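You operate a simulated robot arm through the tools that you are given. There is no shell and no other tool. Be economical: measure what you need, move in short steps, check, and stop when the job is done.

Carry out the task below with a simulated robot arm. There is one attempt and no reset: what you move stays moved.

JOB
Move the silver adapter from the toggle clamp to the rim by the blue clamp.
Fine: white-handled valve off first; open the toggle clamp, shut it again after; valve on last. Where these are worked on the way, their far stop is far enough and under half their travel is too little: white-handled valve.
Where things are to end (x, y in the base frame): silver adapter within 0.07 m of [0.49, 0.09].

Only the result counts: the job must be done as asked and must still hold three seconds after the hand-in. Knocking over, shifting, dropping, spilling or breaking anything else fails it.

ROBOT AND FRAMES
A 7-joint arm with a two-finger parallel gripper, fixed in place. Base frame: the origin is at the foot of the arm, x ahead of it, y to its left, z up; the work surface is at about z = 1. Lengths are in m, angles in degrees, forces in N, time in s.
With the tool pointing down near the work surface it reaches from about 0.18 to 0.68 m from the base axis. Its first joint turns from -66.0 to 66.0 degrees. Payload 2.4 kg.
The tool frame sits at the grasp point between the pads (the TCP): z along the fingers, y along the line on which they close. The tips reach 0.03 m beyond it. The gripper opens to 0.094 m. The fingers are 0.028 m wide and 0.01 m thick; the gripper's body (0.05 by 0.096 m) begins 0.055 m behind the TCP.
Orientation is that of the tool frame in the base frame, as a unit quaternion [x, y, z, w]. With the fingers straight down and closing along the base's y, the tool's x points along the base's -x, its y along +y and its z along -z.

CONTROLS
- The arm moves only by the tool jog_arm. Its argument "steps" is a list of rows, each an object of numbers (a shift or turn left out is 0, a gripper value left out holds the last): "fingers": the closure, from 0 (fully open) to 1 (shut); "tx", "ty", "tz": the shift along the tool's x, y, z in units of 25 mm (1.0 is 25 mm); "rx", "ry", "rz": the turn, a rotation vector about the tool's x, y, z in units of 5 degrees (1.0 is 5 degrees). In form: [{"fingers": .., "tx": .., "ty": .., "tz": .., "rx": .., "ry": .., "rz": ..}, ...]. A call has 1 to 12 rows; each row shifts and turns the commanded pose from where the row before left it, along the tool's axes as they then stand. A call with a number of a shift or a turn outside -1 to 1 is refused whole. Each row takes 0.2 s and may step no farther than 0.05 m and 8.6 degrees from the row before; otherwise, or with a gripper value out of range, the whole call is refused. Where a pose cannot be reached the arm comes as near as it can. A force on the tool above 40 N (or 10 N above the force at the start of the call, whichever is more), or a blocked arm, ends the call early, and 0.2 s more pass. Each finger travels about 0.153 m/s and halts on what it meets, pressing with about 27 N; the grip force reading is that of the motor and also rises with nothing between the fingers. The clock runs only during rows and for 0.2 s after the last one: add rows that do not move to give the fingers time. The reply holds the time, the measured pose of the TCP, the force on the tool along the base axes, the opening and the grip force, in the units named above and with some noise, with the torque about the TCP (base axes, N m) and any sound that the robot's microphone picked up, and new pictures: "show" is both (left out), scene, wrist or none.
- Cameras (640 x 400 px; columns grow to the right, rows downward): "scene" is fixed at [0.0313, 0.4648, 1.4625]; the picture's right is [-0.83, -0.56, 0.00], its down [-0.22, 0.32, -0.92] and it looks along [0.51, -0.77, -0.39] (base axes); focal length 337 px, centre (320, 200). "wrist" rides on the gripper at [0.076, 0.014, -0.102] in the tool frame; the picture's right is [-0.18, 0.98, 0.00], its down [-0.75, -0.14, -0.64] and it looks along [-0.63, -0.12, 0.77] (tool axes); focal length 243 px, centre (320, 200). There is no depth. A picture from a camera that has moved, and an enlarged one, comes with that camera's place and axes in the base frame and with its lens.
- close_up(camera, box): a new picture of the part [left, top, right, bottom] of that camera's present view, enlarged. No time passes.
- finish_job(): hands the job in; it is judged then, once.

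Work in short steps. Places have to be worked out from the pictures, the camera data and where the tool is seen: move nearer, look again, correct. Check each grasp and each placing, and mend what went wrong. You have 120 turns and 200 pictures in all, those below and enlarged ones among them. Open the gripper and draw the arm clear of the work before you hand the job in, unless the task says otherwise; then end with one line.

The tools are called after "Request:" as a command line: name --argument value ..., lists and objects as JSON in quotes. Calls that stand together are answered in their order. jog_arm: Moves the arm, as the interface text tells. Its arguments: {"type":"object","properties":{"steps":{"type":"array","items":{"type":"object","properties":{"fingers":{"type":"number"},"tx":{"type":"number"},"ty":{"type":"number"},"tz":{"type":"number"},"rx":{"type":"number"},"ry":{"type":"number"},"rz":{"type":"number"}}}},"show":{"type":"string","enum":["both","scene","wrist","none"]}},"required":["steps"]} The other tools are called the same way: close_up (camera, box) takes an enlarged picture of a part of a camera's view; finish_job () hands the job in.

At the start:

```text
time_s: 0.0
eef_pos: [0.4056, -0.0725, 1.2891]
tcp_rot: [0.0, 1.0, 0.001, 0.0]
contact_force: [-0.2, 0.5, 0.0]
torque: [0.02, 0.0, 0.01]
finger_gap: 0.0942
gripper_force: 0.1
```

scene: 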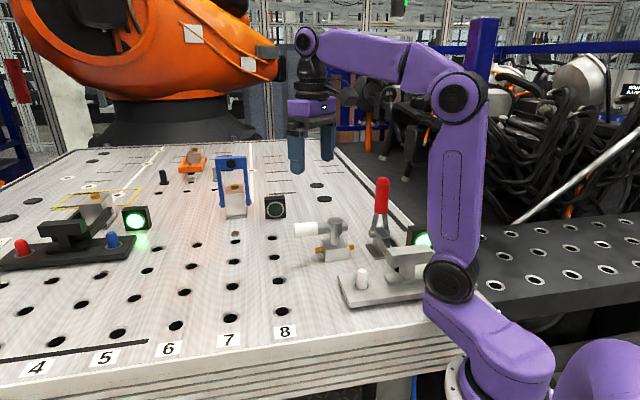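
wrist: 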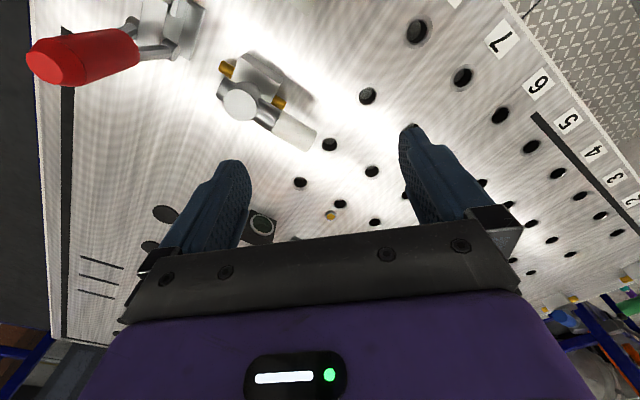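

I'll enlarge the scene first to identify the valve, toggle clamp, adapter and blue clamp.

Request:
close_up --camera "scene" --box '[280, 170, 480, 310]'

Request:
close_up --camera "scene" --box '[130, 130, 310, 250]'

Request:
close_up --camera "scene" --box '[0, 170, 160, 280]'

Request:
close_up --camera "wrist" --box '[20, 0, 340, 200]'

```text
2.86 times, centred on (380, 240) of scene
camera zoom: at [0.0313, 0.4648, 1.4625], right [-0.83, -0.56, 0.0], down [-0.22, 0.32, -0.92], along [0.51, -0.77, -0.39], focal length 963 px, centre (149, 86)
```

zoom: 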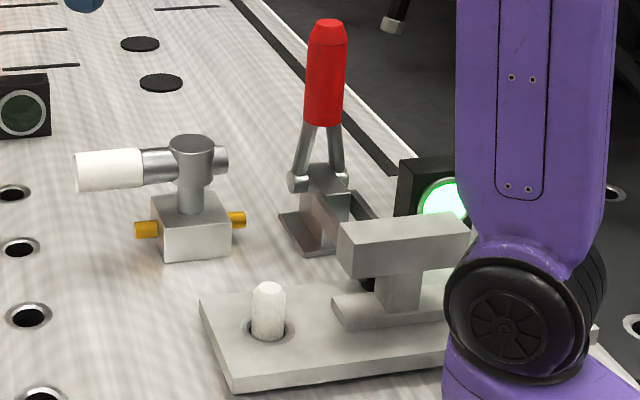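

```text
3.33 times, centred on (220, 190) of scene
camera zoom: at [0.0313, 0.4648, 1.4625], right [-0.83, -0.56, 0.0], down [-0.22, 0.32, -0.92], along [0.51, -0.77, -0.39], focal length 1123 px, centre (653, 233)
```

zoom: 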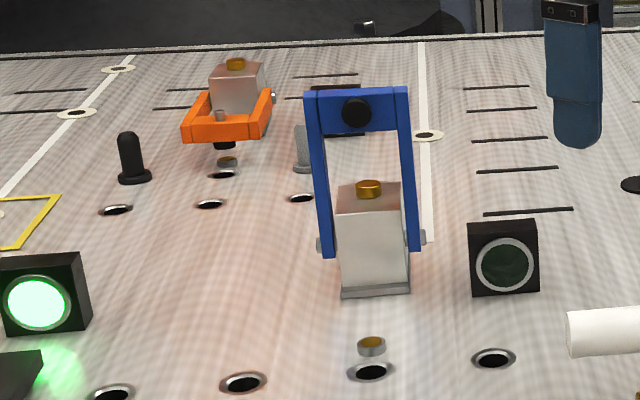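

```text
3.64 times, centred on (80, 225) of scene
camera zoom: at [0.0313, 0.4648, 1.4625], right [-0.83, -0.56, 0.0], down [-0.22, 0.32, -0.92], along [0.51, -0.77, -0.39], focal length 1226 px, centre (1193, 109)
```

zoom: 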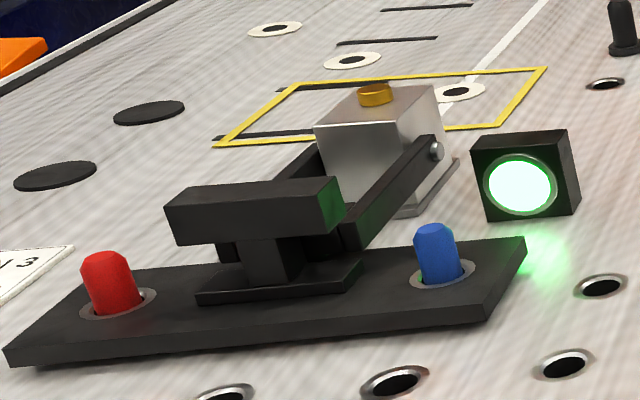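

```text
2.00 times, centred on (180, 100) of wrist
camera zoom: at [0.3301, -0.0586, 1.391], right [0.18, 0.98, 0.0], down [0.75, -0.14, 0.64], along [0.63, -0.12, -0.77], focal length 485 px, centre (600, 400)
```

zoom: 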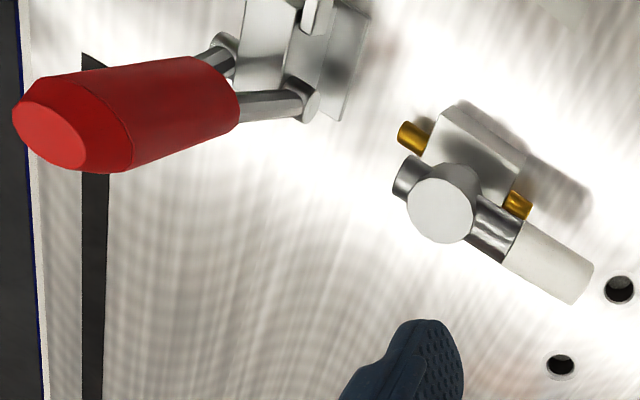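

The valve appears to be near (0.43,-0.18) and the red toggle clamp near (0.33,-0.25). I'll back the arm off to see the toggle clamp and the grey fixture better.

Request:
jog_arm --steps '[{"fingers": 0, "tx": 1, "ty": -0.6, "tz": -0.4}, {"tx": 1, "ty": -0.6, "tz": -0.4}, {"tx": 1, "ty": -0.6, "tz": -0.4}, {"tx": 1, "ty": -0.6, "tz": -0.4}, {"tx": 1, "ty": -0.6, "tz": -0.4}, {"tx": 1, "ty": -0.6, "tz": -0.4}]'

```text
time_s: 1.4
eef_pos: [0.2608, -0.1616, 1.3484]
tcp_rot: [0.0, 1.0, -0.001, -0.001]
contact_force: [-0.3, -0.5, 0.2]
torque: [0.08, -0.03, 0.0]
finger_gap: 0.0938
gripper_force: 0.0
out of reach, approached as far as the arm can: row 6
camera wrist: at [0.1858, -0.1481, 1.4502], right [0.18, 0.98, 0.0], down [0.75, -0.14, 0.64], along [0.63, -0.12, -0.77], focal length 243 px, centre (320, 200)
```

scene: 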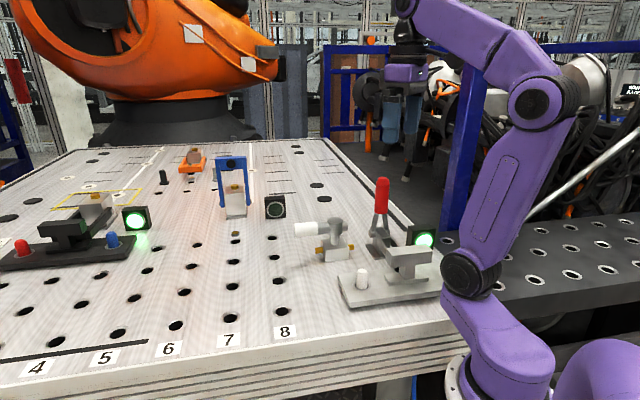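
wrist: 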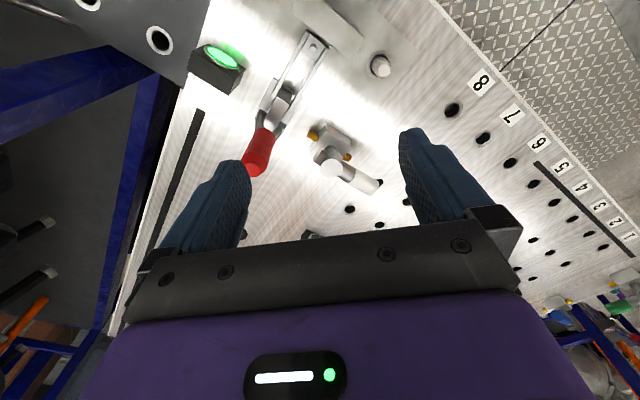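

The arm now clears part of the grey fixture, so I'll enlarge both views.

Request:
close_up --camera "wrist" --box '[180, 0, 420, 150]'

Request:
close_up --camera "scene" --box '[280, 170, 460, 310]'

Request:
close_up --camera "scene" --box '[120, 200, 340, 340]'

```text
2.67 times, centred on (300, 75) of wrist
camera zoom: at [0.1858, -0.1481, 1.4502], right [0.18, 0.98, 0.0], down [0.75, -0.14, 0.64], along [0.63, -0.12, -0.77], focal length 647 px, centre (373, 533)
```

zoom: 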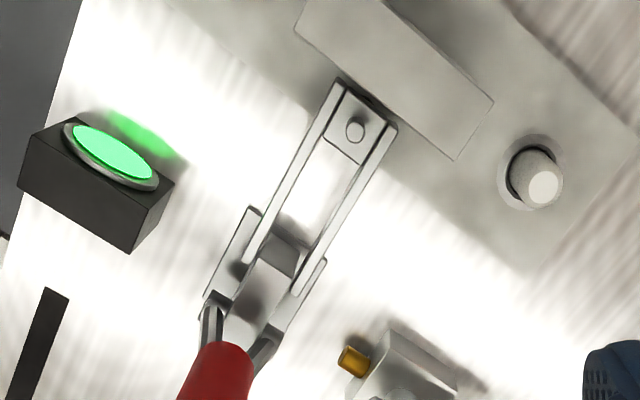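

```text
2.86 times, centred on (370, 240) of scene
camera zoom: at [0.0312, 0.4647, 1.4625], right [-0.83, -0.56, 0.0], down [-0.22, 0.32, -0.92], along [0.51, -0.77, -0.39], focal length 963 px, centre (177, 86)
```

zoom: 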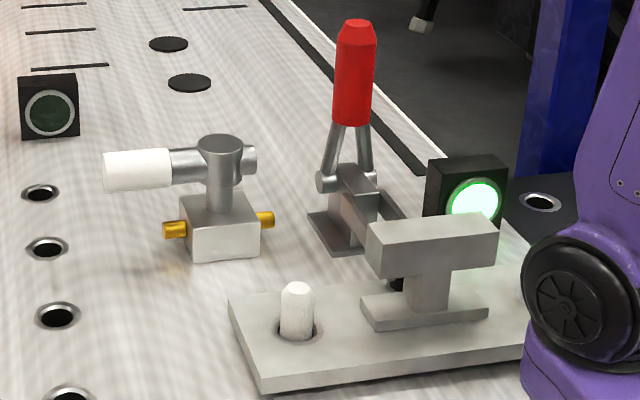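

```text
2.86 times, centred on (230, 270) of scene
camera zoom: at [0.0312, 0.4647, 1.4625], right [-0.83, -0.56, 0.0], down [-0.22, 0.32, -0.92], along [0.51, -0.77, -0.39], focal length 963 px, centre (577, 0)
```

zoom: 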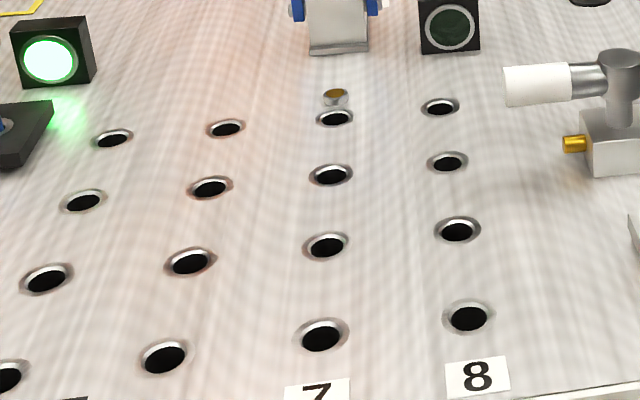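

Triangulating from both views, the valve axis is at about (0.405,-0.167) and the handle tip at about (0.47,-0.095), z≈1.09, with the handle pointing along +x+y. I'll go above the handle and turn the tool so the fingers can straddle it.

Request:
jog_arm --steps '[{"tx": -1, "ty": 0.28, "tz": 0.4}, {"tx": -1, "ty": 0.28, "tz": 0.4}, {"tx": -1, "ty": 0.28, "tz": 0.4}, {"tx": -1, "ty": 0.28, "tz": 0.4}, {"tx": -1, "ty": 0.28, "tz": 0.4}, {"tx": -1, "ty": 0.28, "tz": 0.4}, {"tx": -1, "ty": 0.28, "tz": 0.4}, {"tx": -1, "ty": 0.28, "tz": 0.4}, {"rz": -1}, {"rz": -1}, {"rz": -1}, {"rz": -1}]' --show "none"

Request:
jog_arm --steps '[{"rz": -1}, {"rz": -1}, {"rz": -1}, {"rz": -1}, {"rz": -1}, {}]'

```text
time_s: 4.0
eef_pos: [0.4599, -0.1055, 1.2676]
tcp_rot: [-0.174, 0.985, 0.0, 0.0]
contact_force: [0.2, 0.0, 0.5]
torque: [0.04, 0.02, 0.01]
finger_gap: 0.0941
gripper_force: 0.1
```

```text
time_s: 5.4
eef_pos: [0.4597, -0.1054, 1.2686]
tcp_rot: [-0.384, 0.923, -0.001, 0.0]
contact_force: [-0.6, -0.6, 0.3]
torque: [0.01, 0.01, -0.02]
finger_gap: 0.0938
gripper_force: 0.1
camera wrist: at [0.3966, -0.1508, 1.3706], right [-0.57, 0.82, 0.0], down [0.63, 0.43, 0.64], along [0.53, 0.36, -0.77], focal length 243 px, centre (320, 200)
```

scene: 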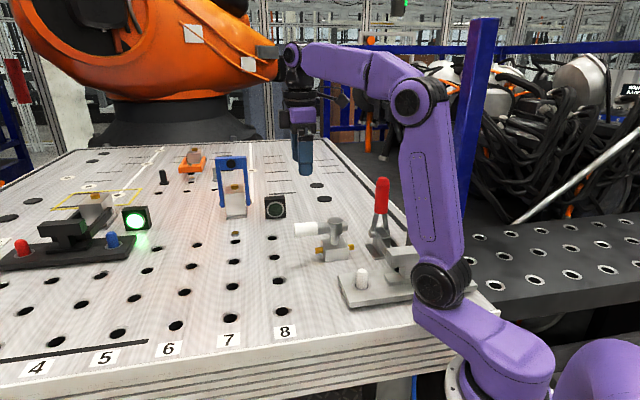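
wrist: 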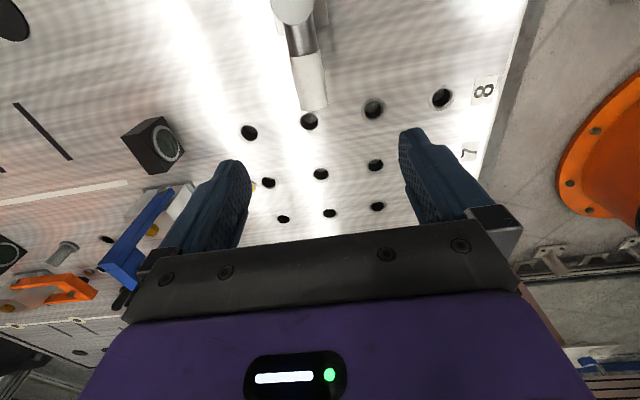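

The handle line runs about 15 mm to the tool's -y side. I'll shift across and descend to straddle it.

Request:
jog_arm --steps '[{"ty": -0.6}, {"tz": 0.9}, {"tz": 0.9}, {"tz": 0.9}, {"tz": 0.9}, {"tz": 0.9}, {}]'

```text
time_s: 7.0
eef_pos: [0.4711, -0.1153, 1.1556]
tcp_rot: [-0.383, 0.924, 0.0, 0.0]
contact_force: [-0.1, 0.6, -0.3]
torque: [0.01, 0.01, 0.0]
finger_gap: 0.0939
gripper_force: 0.0
camera wrist: at [0.4074, -0.1598, 1.2581], right [-0.56, 0.83, 0.0], down [0.63, 0.43, 0.64], along [0.53, 0.36, -0.77], focal length 243 px, centre (320, 200)
```

scene: 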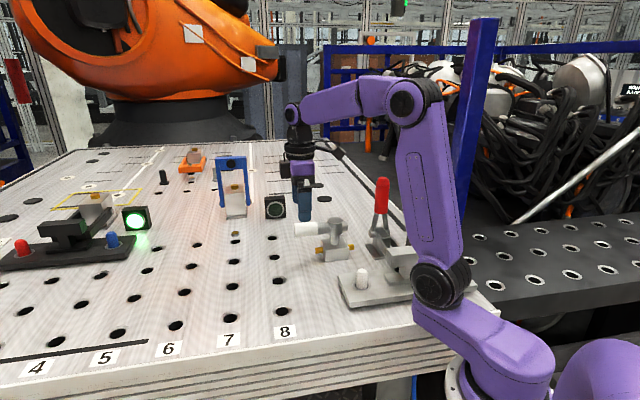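
wrist: 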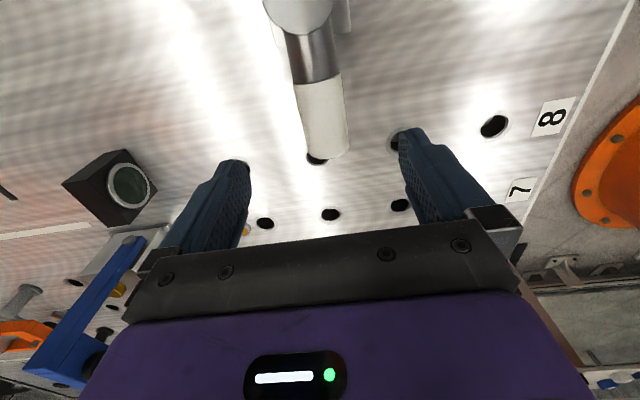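

The handle tip is at about (0.481,-0.103), centred between the fingers. I'll descend to z≈1.088 and close partway so the fingers straddle it loosely.

Request:
jog_arm --steps '[{"tz": 0.9}, {"tz": 0.9}, {"tz": 0.9}, {"fingers": 0.5}, {}]'

```text
time_s: 8.2
eef_pos: [0.4705, -0.115, 1.0883]
tcp_rot: [-0.383, 0.924, 0.0, -0.001]
contact_force: [0.6, -0.1, -0.5]
torque: [-0.03, 0.0, 0.0]
finger_gap: 0.047
gripper_force: 0.0
camera wrist: at [0.4067, -0.1605, 1.1899], right [-0.56, 0.83, 0.0], down [0.63, 0.43, 0.64], along [0.53, 0.36, -0.77], focal length 243 px, centre (320, 200)
```

scene: 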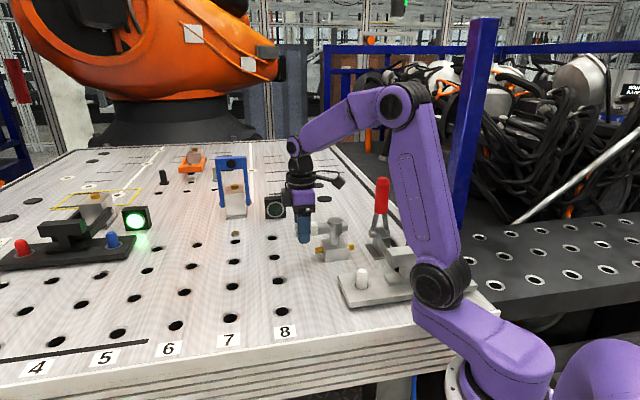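
wrist: 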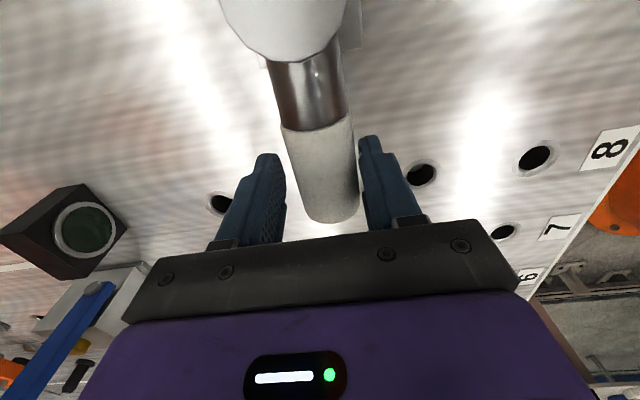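

The handle is straddled. I'll test the clockwise direction with a small arc around the valve axis.

Request:
jog_arm --steps '[{"ty": -0.26, "rz": 1}, {"ty": -0.26, "rz": 1}, {"ty": -0.26, "rz": 1}, {"ty": -0.26, "rz": 1}]' --show "wrist"

```text
time_s: 9.2
eef_pos: [0.4867, -0.1355, 1.0858]
tcp_rot: [-0.215, 0.977, 0.0, 0.0]
contact_force: [-0.4, 0.2, 0.4]
torque: [0.03, -0.01, -0.02]
finger_gap: 0.0473
gripper_force: 0.1
camera wrist: at [0.4124, -0.1562, 1.189], right [-0.25, 0.97, 0.0], down [0.74, 0.19, 0.64], along [0.62, 0.16, -0.77], focal length 243 px, centre (320, 200)
```

wrist: 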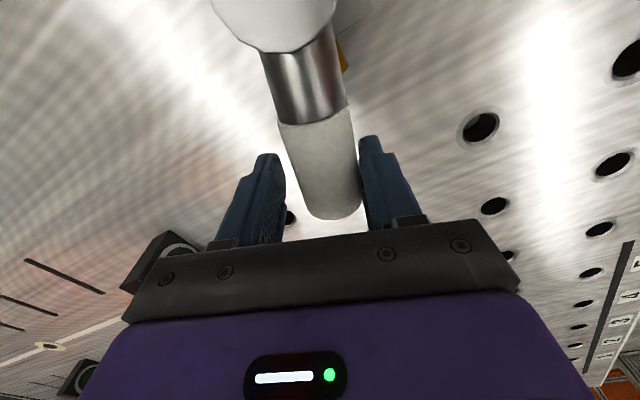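

The handle turned with the fingers, with low force. I'll continue clockwise.

Request:
jog_arm --steps '[{"ty": -0.26, "rz": 1}, {"ty": -0.26, "rz": 1}, {"ty": -0.26, "rz": 1}, {"ty": -0.26, "rz": 1}, {"ty": -0.26, "rz": 1}, {"ty": -0.26, "rz": 1}, {"ty": -0.26, "rz": 1}, {"ty": -0.26, "rz": 1}]' --show "wrist"

```text
time_s: 11.0
eef_pos: [0.4923, -0.1873, 1.087]
tcp_rot: [0.131, 0.991, 0.0, 0.0]
contact_force: [-0.8, 0.0, 0.6]
torque: [0.0, 0.04, 0.01]
finger_gap: 0.0472
gripper_force: 0.6
camera wrist: at [0.4235, -0.1549, 1.1888], right [0.43, 0.9, 0.0], down [0.69, -0.33, 0.64], along [0.58, -0.28, -0.77], focal length 243 px, centre (320, 200)
```

wrist: 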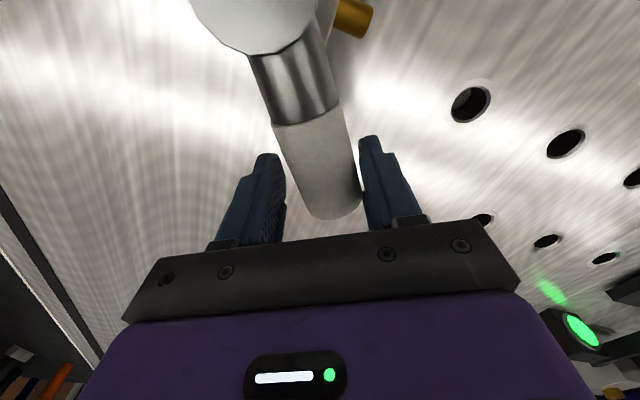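

Still moving freely, with the tool at about -15° yaw. I'll continue toward the far stop.

Request:
jog_arm --steps '[{"ty": -0.26, "rz": 1}, {"ty": -0.26, "rz": 1}, {"ty": -0.26, "rz": 1}, {"ty": -0.26, "rz": 1}, {"ty": -0.26, "rz": 1}, {"ty": -0.26, "rz": 1}, {"ty": -0.26, "rz": 1}]' --show "both"

```text
time_s: 12.6
eef_pos: [0.4709, -0.2249, 1.0867]
tcp_rot: [0.424, 0.906, 0.0, 0.0]
contact_force: [-0.9, 0.2, -0.4]
torque: [-0.02, 0.01, -0.01]
finger_gap: 0.0467
gripper_force: 0.1
camera wrist: at [0.4335, -0.1587, 1.1893], right [0.87, 0.49, 0.0], down [0.38, -0.67, 0.64], along [0.31, -0.56, -0.77], focal length 243 px, centre (320, 200)
```

scene: 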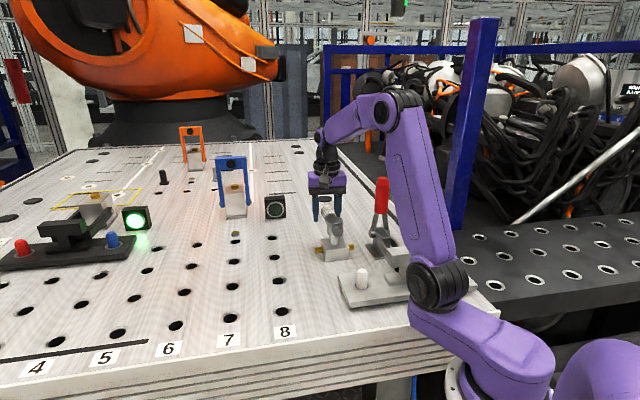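
wrist: 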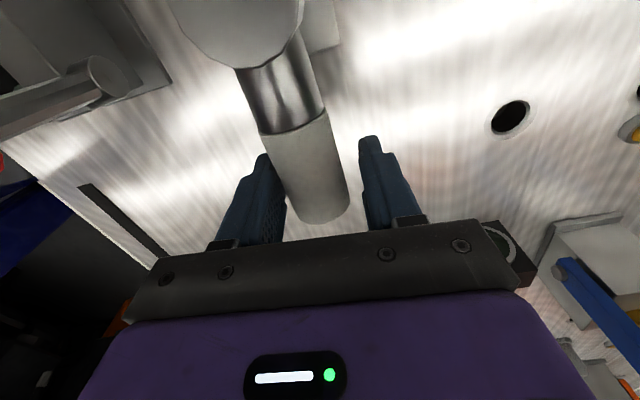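

The orange clamp lifted, so the valve clearly drives it. The handle is well round, and I'll push a bit more to find the stop.

Request:
jog_arm --steps '[{"ty": -0.26, "rz": 1}, {"ty": -0.26, "rz": 1}, {"ty": -0.3, "rz": 0.5}, {"ty": -0.3}]' --show "both"

```text
time_s: 13.6
eef_pos: [0.4582, -0.2299, 1.0865]
tcp_rot: [0.512, 0.859, 0.006, 0.005]
contact_force: [19.8, 11.8, -2.8]
torque: [-0.13, -0.23, 0.35]
finger_gap: 0.0597
gripper_force: 11.5
stopped in row 4: the force on the tool passed its limit at 42 N (the readings are from after the stop); the commanded pose is now the measured one
camera wrist: at [0.4332, -0.1583, 1.1901], right [0.95, 0.31, 0.02], down [0.23, -0.73, 0.64], along [0.21, -0.61, -0.77], focal length 243 px, centre (320, 200)
```

scene: 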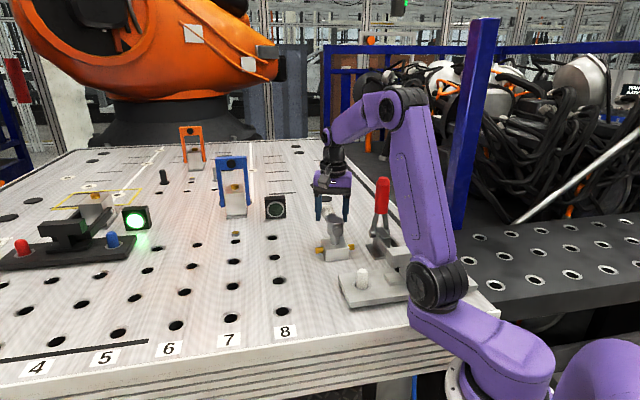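
wrist: 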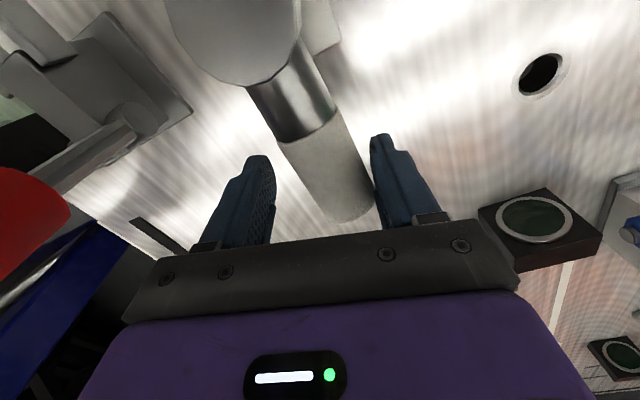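

The far stop is reached with over 40 N at -45°. I'll ease off, open and rise.

Request:
jog_arm --steps '[{"ty": 0.4, "fingers": 0.4}, {"fingers": 0.2}, {"tz": -1}, {"tz": -1}, {"tz": -1}, {"tz": -1}, {"tz": -1}, {"tz": -1}, {"tz": -1}, {"tz": -1}]' --show "both"

```text
time_s: 15.8
eef_pos: [0.4597, -0.2319, 1.287]
tcp_rot: [0.514, 0.858, 0.004, 0.001]
contact_force: [-0.2, 0.9, -0.2]
torque: [-0.01, 0.02, 0.03]
finger_gap: 0.0752
gripper_force: 0.0
camera wrist: at [0.4362, -0.1595, 1.3884], right [0.95, 0.3, 0.01], down [0.23, -0.73, 0.64], along [0.2, -0.61, -0.77], focal length 243 px, centre (320, 200)
```

scene: 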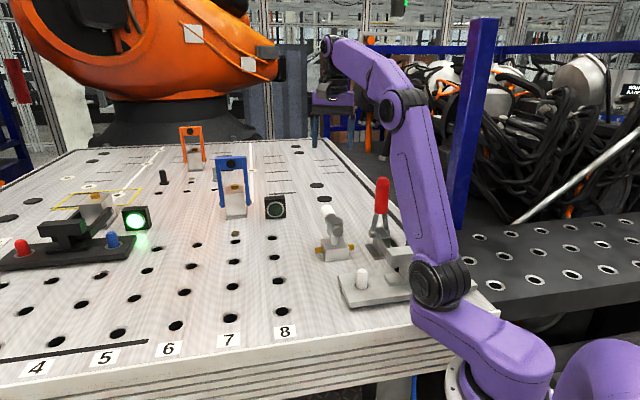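
wrist: 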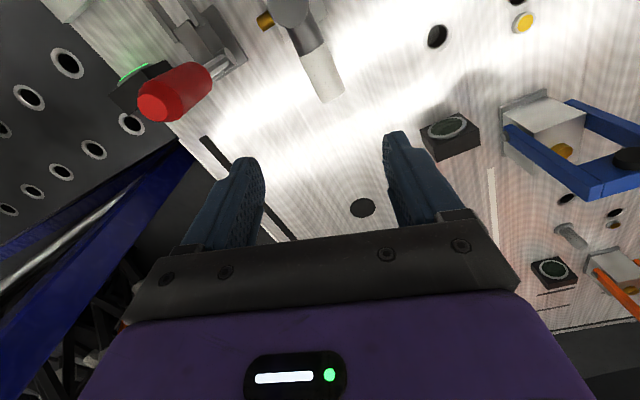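

The valve is off. The red handle runs from about (0.343,-0.253,1.105) to (0.332,-0.267,1.187). I'll move to its inner (adapter) side with the fingers nearly closed, so the handle nests between the two fingertips when pushed outward.

Request:
jog_arm --steps '[{"rz": -1, "fingers": 0.83}, {"rz": -1}, {"rz": -1}, {"rz": -0.4}, {"tx": 0.84, "ty": -0.717}, {"tx": 0.84, "ty": -0.717}, {"tx": 0.84, "ty": -0.717}, {"tx": 0.84, "ty": -0.717}, {"tx": 0.84, "ty": -0.717}, {"tx": 0.84, "ty": -0.717}, {}]' --show "both"

```text
time_s: 18.2
eef_pos: [0.2956, -0.2202, 1.2858]
tcp_rot: [0.381, 0.924, 0.003, 0.003]
contact_force: [0.1, 0.2, -0.1]
torque: [0.0, 0.03, 0.01]
finger_gap: 0.0158
gripper_force: 0.0
camera wrist: at [0.2514, -0.1569, 1.3885], right [0.82, 0.57, 0.01], down [0.43, -0.64, 0.64], along [0.37, -0.53, -0.77], focal length 243 px, centre (320, 200)
```

scene: 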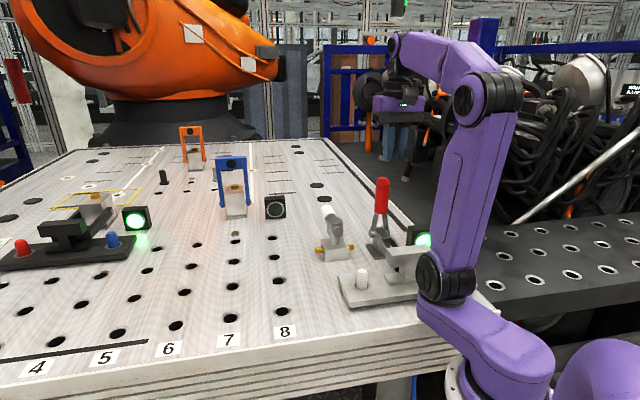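
wrist: 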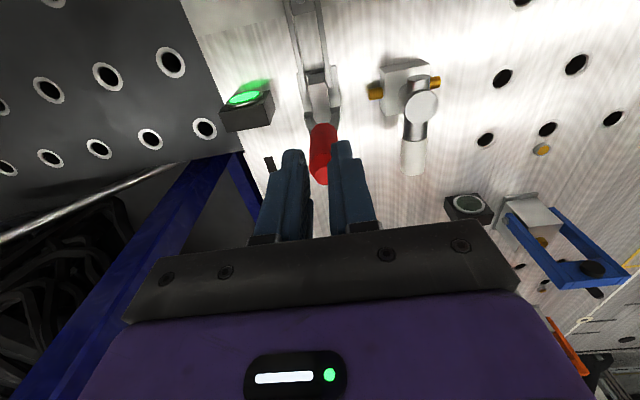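

The handle sits about 9 mm to the tool's -y side. I'll shift across and descend on its inner side to z≈1.155.

Request:
jog_arm --steps '[{"ty": -0.36}, {"tz": 0.9}, {"tz": 0.9}, {"tz": 0.9}, {"tz": 0.9}, {"tz": 0.9}, {"tz": 0.7}, {}]' --show "both"

```text
time_s: 20.0
eef_pos: [0.2897, -0.2244, 1.1569]
tcp_rot: [0.382, 0.924, 0.004, 0.002]
contact_force: [-0.4, -0.2, 0.1]
torque: [-0.01, -0.01, 0.02]
finger_gap: 0.0162
gripper_force: 0.0
camera wrist: at [0.2457, -0.1618, 1.2587], right [0.82, 0.57, 0.01], down [0.43, -0.64, 0.64], along [0.37, -0.53, -0.77], focal length 243 px, centre (320, 200)
```

scene: 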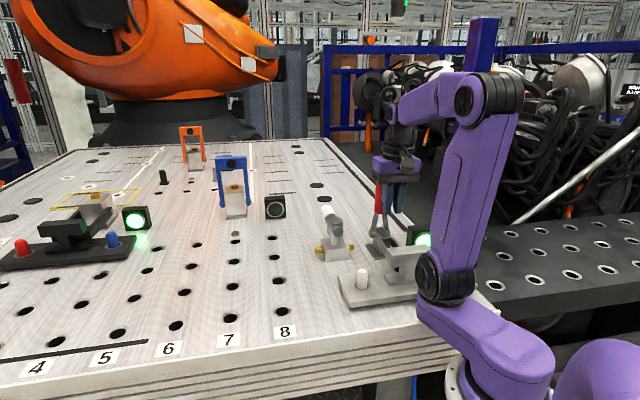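
wrist: 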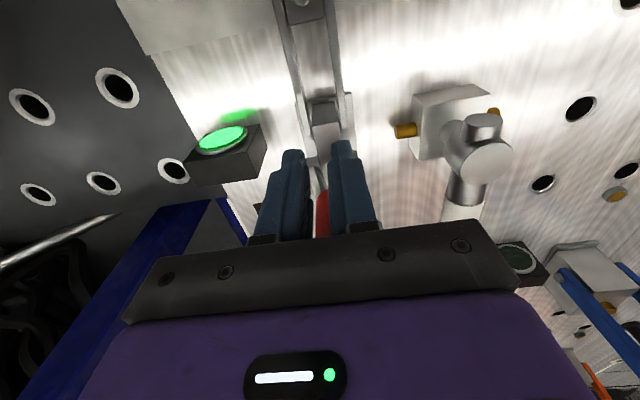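

The handle is visible in the gap between the fingers. I'll push outward along tool -x.

Request:
jog_arm --steps '[{"tx": -0.5}, {"tx": -0.5}, {"tx": -0.5}, {"tx": -0.5}, {"tx": -0.5}]' --show "wrist"

```text
time_s: 21.2
eef_pos: [0.3354, -0.2684, 1.1575]
tcp_rot: [0.383, 0.924, 0.003, 0.003]
contact_force: [-0.5, 0.6, -0.4]
torque: [-0.01, 0.03, 0.0]
finger_gap: 0.016
gripper_force: 0.1
camera wrist: at [0.2914, -0.2063, 1.2591], right [0.83, 0.56, 0.01], down [0.43, -0.64, 0.64], along [0.37, -0.53, -0.77], focal length 243 px, centre (320, 200)
```

wrist: 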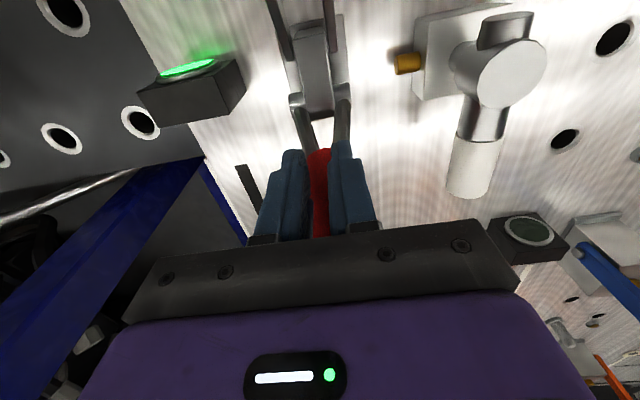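

No force yet. I'll continue 40 mm and check the scene.

Request:
jog_arm --steps '[{"tx": -0.5}, {"tx": -0.5}, {"tx": -0.5, "tz": 0.1}]' --show "both"

Request:
close_up --camera "scene" --box '[320, 140, 480, 300]'

```text
time_s: 22.0
eef_pos: [0.3606, -0.295, 1.1536]
tcp_rot: [0.381, 0.925, 0.004, 0.004]
contact_force: [-0.1, -0.2, 0.0]
torque: [0.03, 0.02, 0.03]
finger_gap: 0.0161
gripper_force: 0.1
camera wrist: at [0.3173, -0.2326, 1.2556], right [0.82, 0.57, 0.01], down [0.43, -0.63, 0.64], along [0.37, -0.53, -0.77], focal length 243 px, centre (320, 200)
```

scene: 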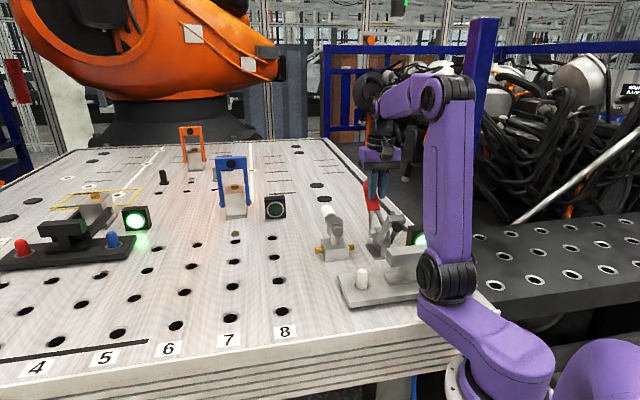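
wrist: 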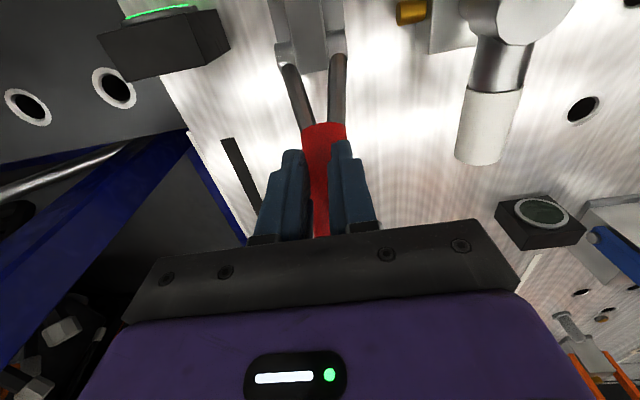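

```text
2.50 times, centred on (400, 220) of scene
camera zoom: at [0.0313, 0.4648, 1.4625], right [-0.83, -0.56, 0.0], down [-0.22, 0.32, -0.92], along [0.51, -0.77, -0.39], focal length 842 px, centre (120, 150)
```

zoom: 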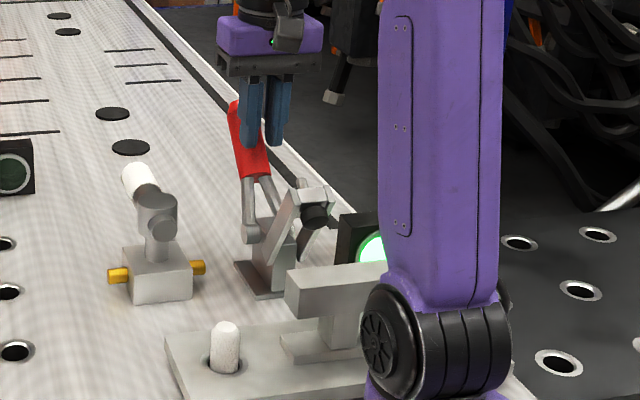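

The handle is tilting and the clamp arm is rising. I'll continue along the arc, outward and down.

Request:
jog_arm --steps '[{"tx": -0.5, "tz": 0.35}, {"tx": -0.5, "tz": 0.4}, {"tx": -0.5, "tz": 0.45}]' --show "none"

Request:
close_up --camera "scene" --box '[320, 140, 480, 300]'

```text
time_s: 22.8
eef_pos: [0.3877, -0.318, 1.1261]
tcp_rot: [0.382, 0.924, 0.004, 0.0]
contact_force: [-20.2, 18.9, 32.3]
torque: [0.48, 0.08, 0.1]
finger_gap: 0.0153
gripper_force: 0.1
```

```text
2.50 times, centred on (400, 220) of scene
camera zoom: at [0.0301, 0.4658, 1.4622], right [-0.83, -0.56, 0.0], down [-0.22, 0.32, -0.92], along [0.51, -0.77, -0.39], focal length 842 px, centre (120, 150)
```

zoom: 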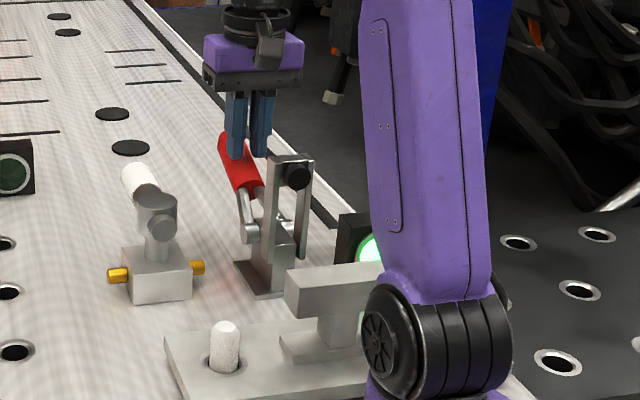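

The arm is vertical and the force is about 42 N, so it looks fully open. I'll back off and check that it stays.

Request:
jog_arm --steps '[{"tz": -0.6}, {"tz": -1}, {"tz": -1}, {"tz": -1}, {"tz": -1}, {}]' --show "both"

Request:
close_up --camera "scene" --box '[320, 140, 480, 300]'

```text
time_s: 24.2
eef_pos: [0.3887, -0.3232, 1.2412]
tcp_rot: [0.382, 0.924, 0.004, 0.003]
contact_force: [-0.4, -0.6, -0.7]
torque: [0.0, 0.0, 0.02]
finger_gap: 0.0158
gripper_force: 0.0
camera wrist: at [0.3458, -0.2603, 1.3436], right [0.82, 0.57, 0.01], down [0.43, -0.64, 0.64], along [0.37, -0.53, -0.77], focal length 243 px, centre (320, 200)
```

scene: 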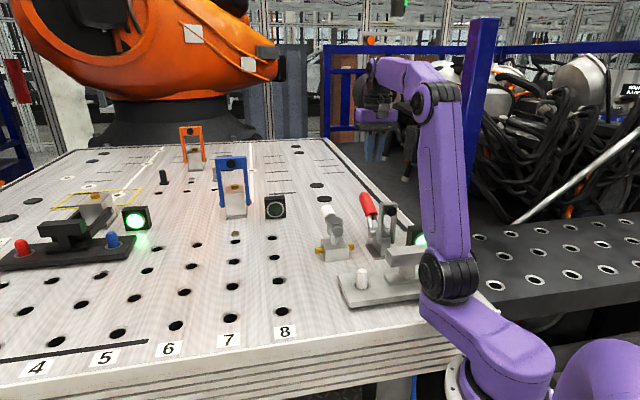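
wrist: 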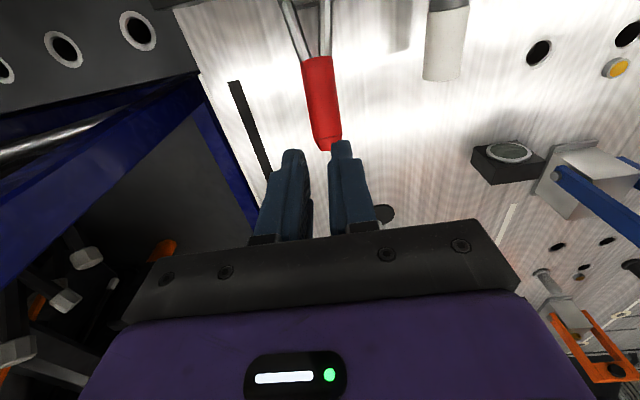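

```text
2.50 times, centred on (400, 220) of scene
camera zoom: at [0.0313, 0.4648, 1.4625], right [-0.83, -0.56, 0.0], down [-0.22, 0.32, -0.92], along [0.51, -0.77, -0.39], focal length 842 px, centre (120, 150)
```

zoom: 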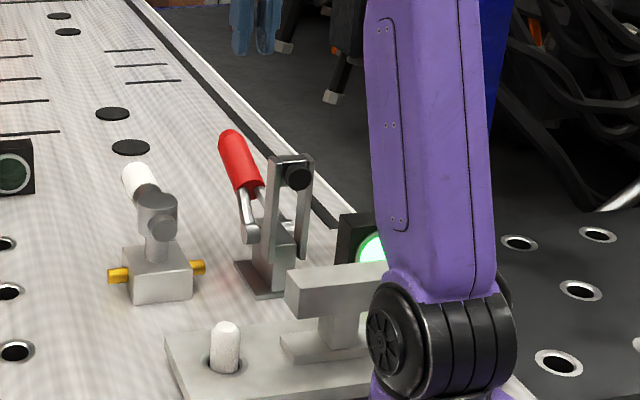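

The clamp stays open. I'll move to above the adapter's T-bar, then turn the tool to +45° yaw so the fingers close across the bar.

Request:
jog_arm --steps '[{"tz": -0.8, "fingers": 0}, {"tx": 0.995, "ty": 0.153}, {"tx": 0.995, "ty": 0.153}, {"tx": 0.995, "ty": 0.153}, {"tx": 0.995, "ty": 0.153}, {"tx": 0.995, "ty": 0.153}, {"tx": 0.995, "ty": 0.153}, {"tx": 0.995, "ty": 0.153}, {"tx": 0.995, "ty": 0.153}, {"tx": 0.995, "ty": 0.153}, {"tx": 0.995, "ty": 0.153}, {}]' --show "wrist"

Request:
jog_arm --steps '[{"rz": -1}, {"rz": -1}, {"rz": -1}, {"rz": -1}, {"rz": -1}, {"rz": -1}, {"rz": -1}, {"rz": -1}, {"rz": -1}]' --show "none"

Request:
jog_arm --steps '[{"rz": -1}, {"rz": -1}, {"rz": -1}, {"rz": -1}, {"rz": -1}, {"rz": -1}, {"rz": -1}, {"rz": -1}, {"rz": -1}, {}]' --show "both"

```text
time_s: 26.8
eef_pos: [0.2386, -0.1175, 1.2585]
tcp_rot: [0.383, 0.924, 0.004, 0.003]
contact_force: [-0.2, 0.0, 0.3]
torque: [-0.01, -0.02, -0.02]
finger_gap: 0.0942
gripper_force: 0.1
camera wrist: at [0.1951, -0.055, 1.3603], right [0.82, 0.57, 0.01], down [0.43, -0.64, 0.64], along [0.37, -0.53, -0.77], focal length 243 px, centre (320, 200)
```

wrist: 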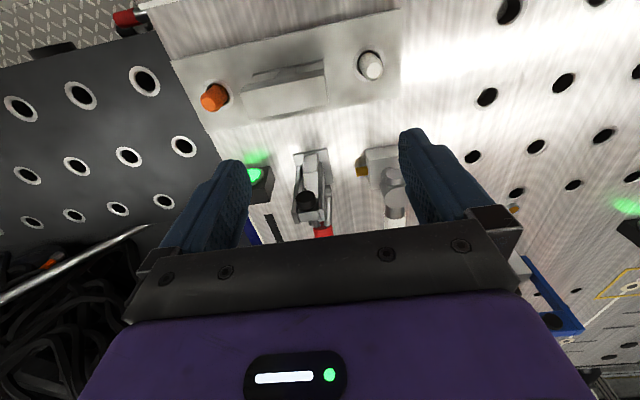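

```text
time_s: 28.8
eef_pos: [0.2372, -0.1183, 1.259]
tcp_rot: [-0.002, 1.0, 0.003, 0.005]
contact_force: [0.2, 0.1, 0.3]
torque: [-0.01, 0.02, 0.03]
finger_gap: 0.094
gripper_force: 0.1
```

```text
time_s: 31.0
eef_pos: [0.2372, -0.1197, 1.2588]
tcp_rot: [-0.384, 0.923, 0.0, 0.005]
contact_force: [0.0, 0.4, -0.2]
torque: [0.02, -0.01, 0.04]
finger_gap: 0.094
gripper_force: 0.1
camera wrist: at [0.1738, -0.1641, 1.3601], right [-0.57, 0.82, 0.0], down [0.63, 0.43, 0.65], along [0.53, 0.37, -0.76], focal length 243 px, centre (320, 200)
```

scene: 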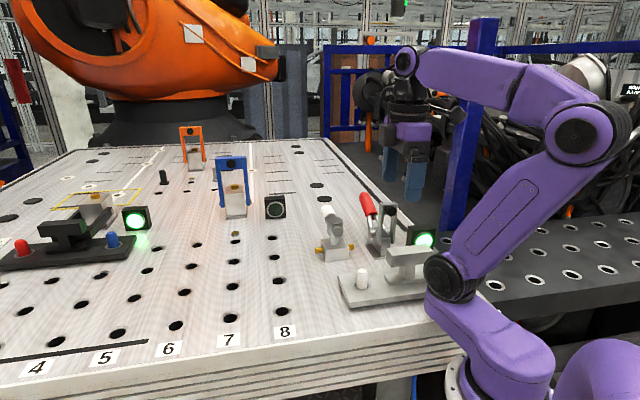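
wrist: 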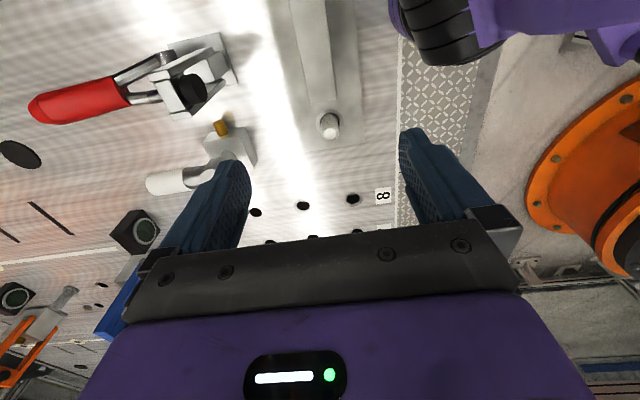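

I'll enlarge both views to locate the beam precisely.

Request:
close_up --camera "wrist" --box '[220, 0, 440, 160]'

Request:
close_up --camera "scene" --box '[330, 190, 490, 310]'

```text
2.50 times, centred on (330, 80) of wrist
camera zoom: at [0.1738, -0.1641, 1.3601], right [-0.57, 0.82, 0.0], down [0.63, 0.43, 0.65], along [0.53, 0.37, -0.76], focal length 606 px, centre (295, 500)
```

zoom: 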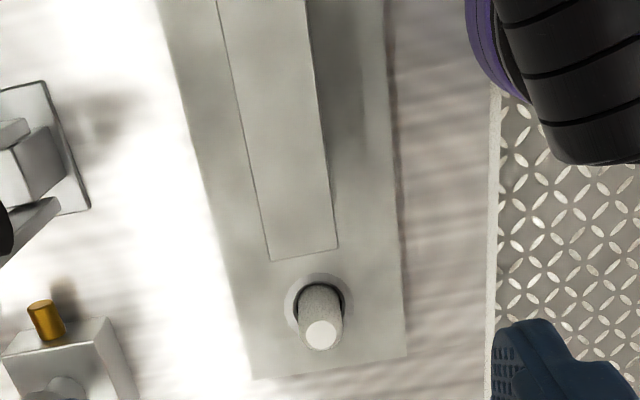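

```text
3.33 times, centred on (410, 250) of scene
camera zoom: at [0.0313, 0.4648, 1.4625], right [-0.83, -0.56, 0.0], down [-0.22, 0.32, -0.92], along [0.51, -0.77, -0.39], focal length 1123 px, centre (20, 33)
```

zoom: 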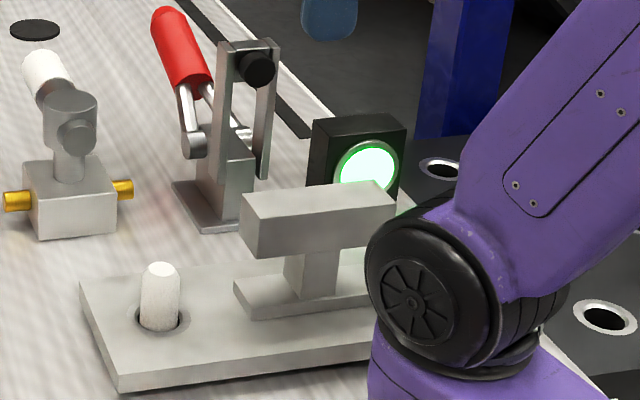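

The beam top centre is at about (0.211,-0.142), z=1.092, 0.09 long and 0.028 wide. I'll move above it and lower partway.

Request:
jog_arm --steps '[{"tx": 0.7, "ty": 0.06}, {"tx": 0.67, "ty": 0.06}, {"tz": 0.9}, {"tz": 0.9}, {"tz": 0.9}, {"tz": 0.9}, {}]' --show "both"

```text
time_s: 32.6
eef_pos: [0.2111, -0.1394, 1.1676]
tcp_rot: [-0.383, 0.924, 0.001, 0.004]
contact_force: [0.2, 0.2, -0.6]
torque: [-0.01, 0.0, -0.05]
finger_gap: 0.0941
gripper_force: 0.1
camera wrist: at [0.1465, -0.1855, 1.2693], right [-0.57, 0.82, 0.0], down [0.63, 0.43, 0.65], along [0.54, 0.37, -0.76], focal length 243 px, centre (320, 200)
```

scene: 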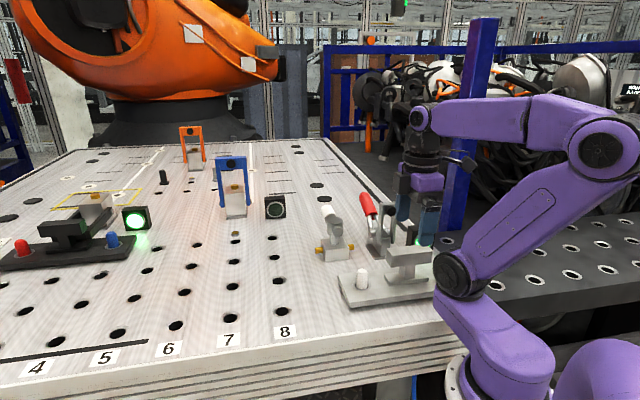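
wrist: 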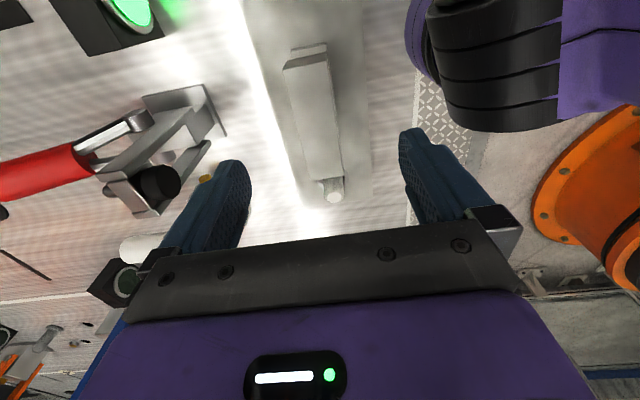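

The beam is centred between the fingers and the clamp arm is clear. I'll descend to z≈1.078 and grip.

Request:
jog_arm --steps '[{"tz": 0.9}, {"tz": 0.9}, {"tz": 0.9}, {"tz": 0.85}, {}, {"fingers": 1}, {}, {}]' --show "both"

```text
time_s: 34.4
eef_pos: [0.2127, -0.1407, 1.0795]
tcp_rot: [-0.383, 0.924, 0.001, 0.004]
contact_force: [0.9, -2.5, -0.5]
torque: [0.13, -0.19, -0.09]
finger_gap: 0.0343
gripper_force: 27.3
camera wrist: at [0.1485, -0.1857, 1.1814], right [-0.57, 0.82, 0.0], down [0.63, 0.43, 0.65], along [0.54, 0.37, -0.76], focal length 243 px, centre (320, 200)
```

scene: 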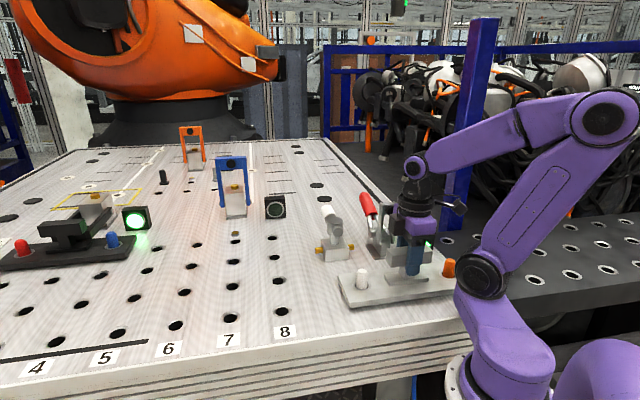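
wrist: 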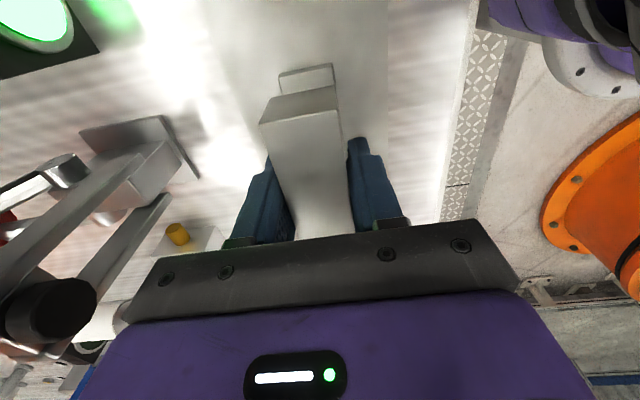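

The beam is gripped at a gap of 0.034. I'll lift gently and watch the forces.

Request:
jog_arm --steps '[{"tz": -0.3}, {"tz": -0.4}, {"tz": -0.5}, {}]' --show "both"

```text
time_s: 35.4
eef_pos: [0.2121, -0.1402, 1.1103]
tcp_rot: [-0.383, 0.924, 0.001, 0.005]
contact_force: [0.0, -0.6, -10.1]
torque: [-0.02, 0.01, 0.0]
finger_gap: 0.0346
gripper_force: 26.8
camera wrist: at [0.1488, -0.1857, 1.2113], right [-0.57, 0.82, 0.0], down [0.63, 0.43, 0.65], along [0.54, 0.37, -0.76], focal length 243 px, centre (320, 200)
```

scene: 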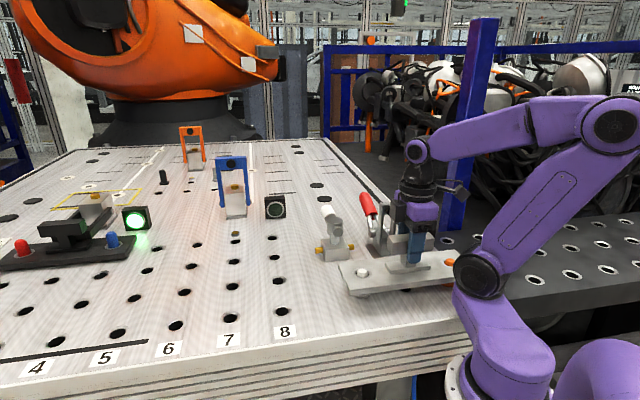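
wrist: 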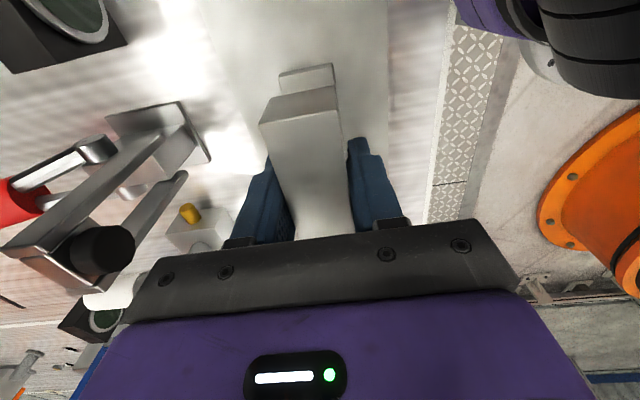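

The adapter is lifted clear (about 1 kg). I'll raise it a bit more and carry it to (0.49,0.09) at constant yaw.

Request:
jog_arm --steps '[{"tz": -0.7}, {"tz": -0.9}, {"tz": -0.9}, {"tx": -0.5, "ty": -0.05}, {"tx": -0.9, "ty": -0.085}, {"tx": -0.9, "ty": -0.085}, {"tx": -0.9, "ty": -0.085}, {"tx": -0.9, "ty": -0.085}, {"tx": -0.9, "ty": -0.085}, {"tx": -0.9, "ty": -0.085}, {"tx": -0.9, "ty": -0.085}]' --show "scene"

```text
time_s: 37.8
eef_pos: [0.3448, -0.0306, 1.1756]
tcp_rot: [-0.382, 0.924, 0.001, 0.005]
contact_force: [-0.2, 0.5, -10.9]
torque: [0.01, -0.01, 0.02]
finger_gap: 0.0341
gripper_force: 27.0
```

scene: 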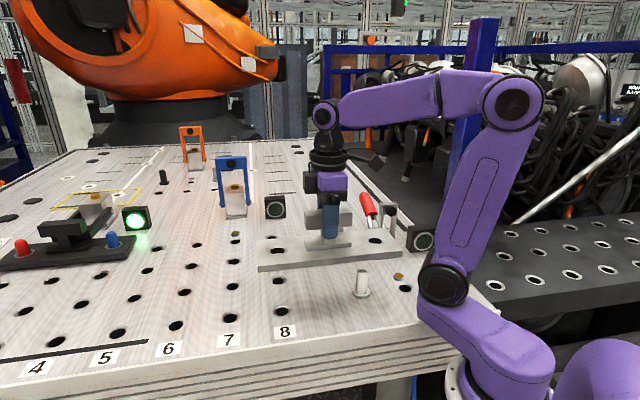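

The adapter is hanging level and the carry is about halfway. Continuing.

Request:
jog_arm --steps '[{"tx": -0.835, "ty": -0.077}, {"tx": -0.835, "ty": -0.077}, {"tx": -0.835, "ty": -0.077}, {"tx": -0.835, "ty": -0.077}, {"tx": -0.835, "ty": -0.077}, {"tx": -0.835, "ty": -0.077}, {"tx": -0.835, "ty": -0.077}, {"tx": -0.835, "ty": -0.077}, {"tx": -0.835, "ty": -0.077}, {}]' --show "both"

```text
time_s: 40.0
eef_pos: [0.4872, 0.0906, 1.1748]
tcp_rot: [-0.383, 0.924, 0.001, 0.004]
contact_force: [-0.5, -0.1, -10.2]
torque: [0.04, 0.04, 0.0]
finger_gap: 0.0345
gripper_force: 26.7
camera wrist: at [0.4237, 0.0444, 1.2768], right [-0.57, 0.82, 0.0], down [0.63, 0.43, 0.65], along [0.54, 0.37, -0.76], focal length 243 px, centre (320, 200)
```

scene: 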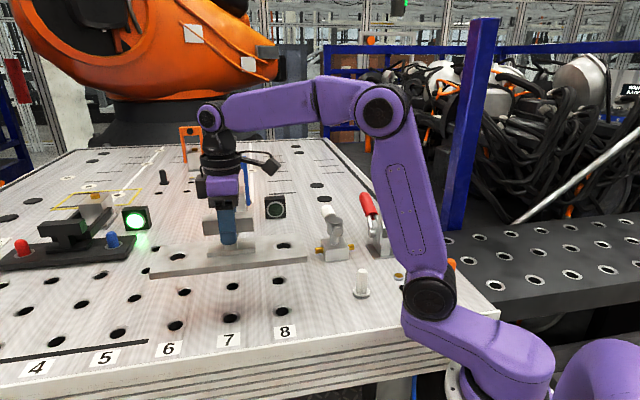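
wrist: 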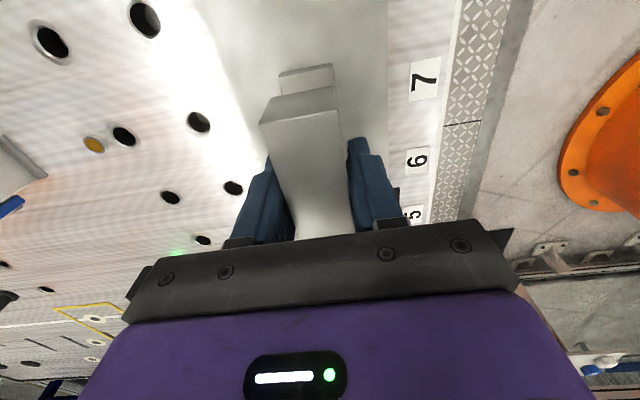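

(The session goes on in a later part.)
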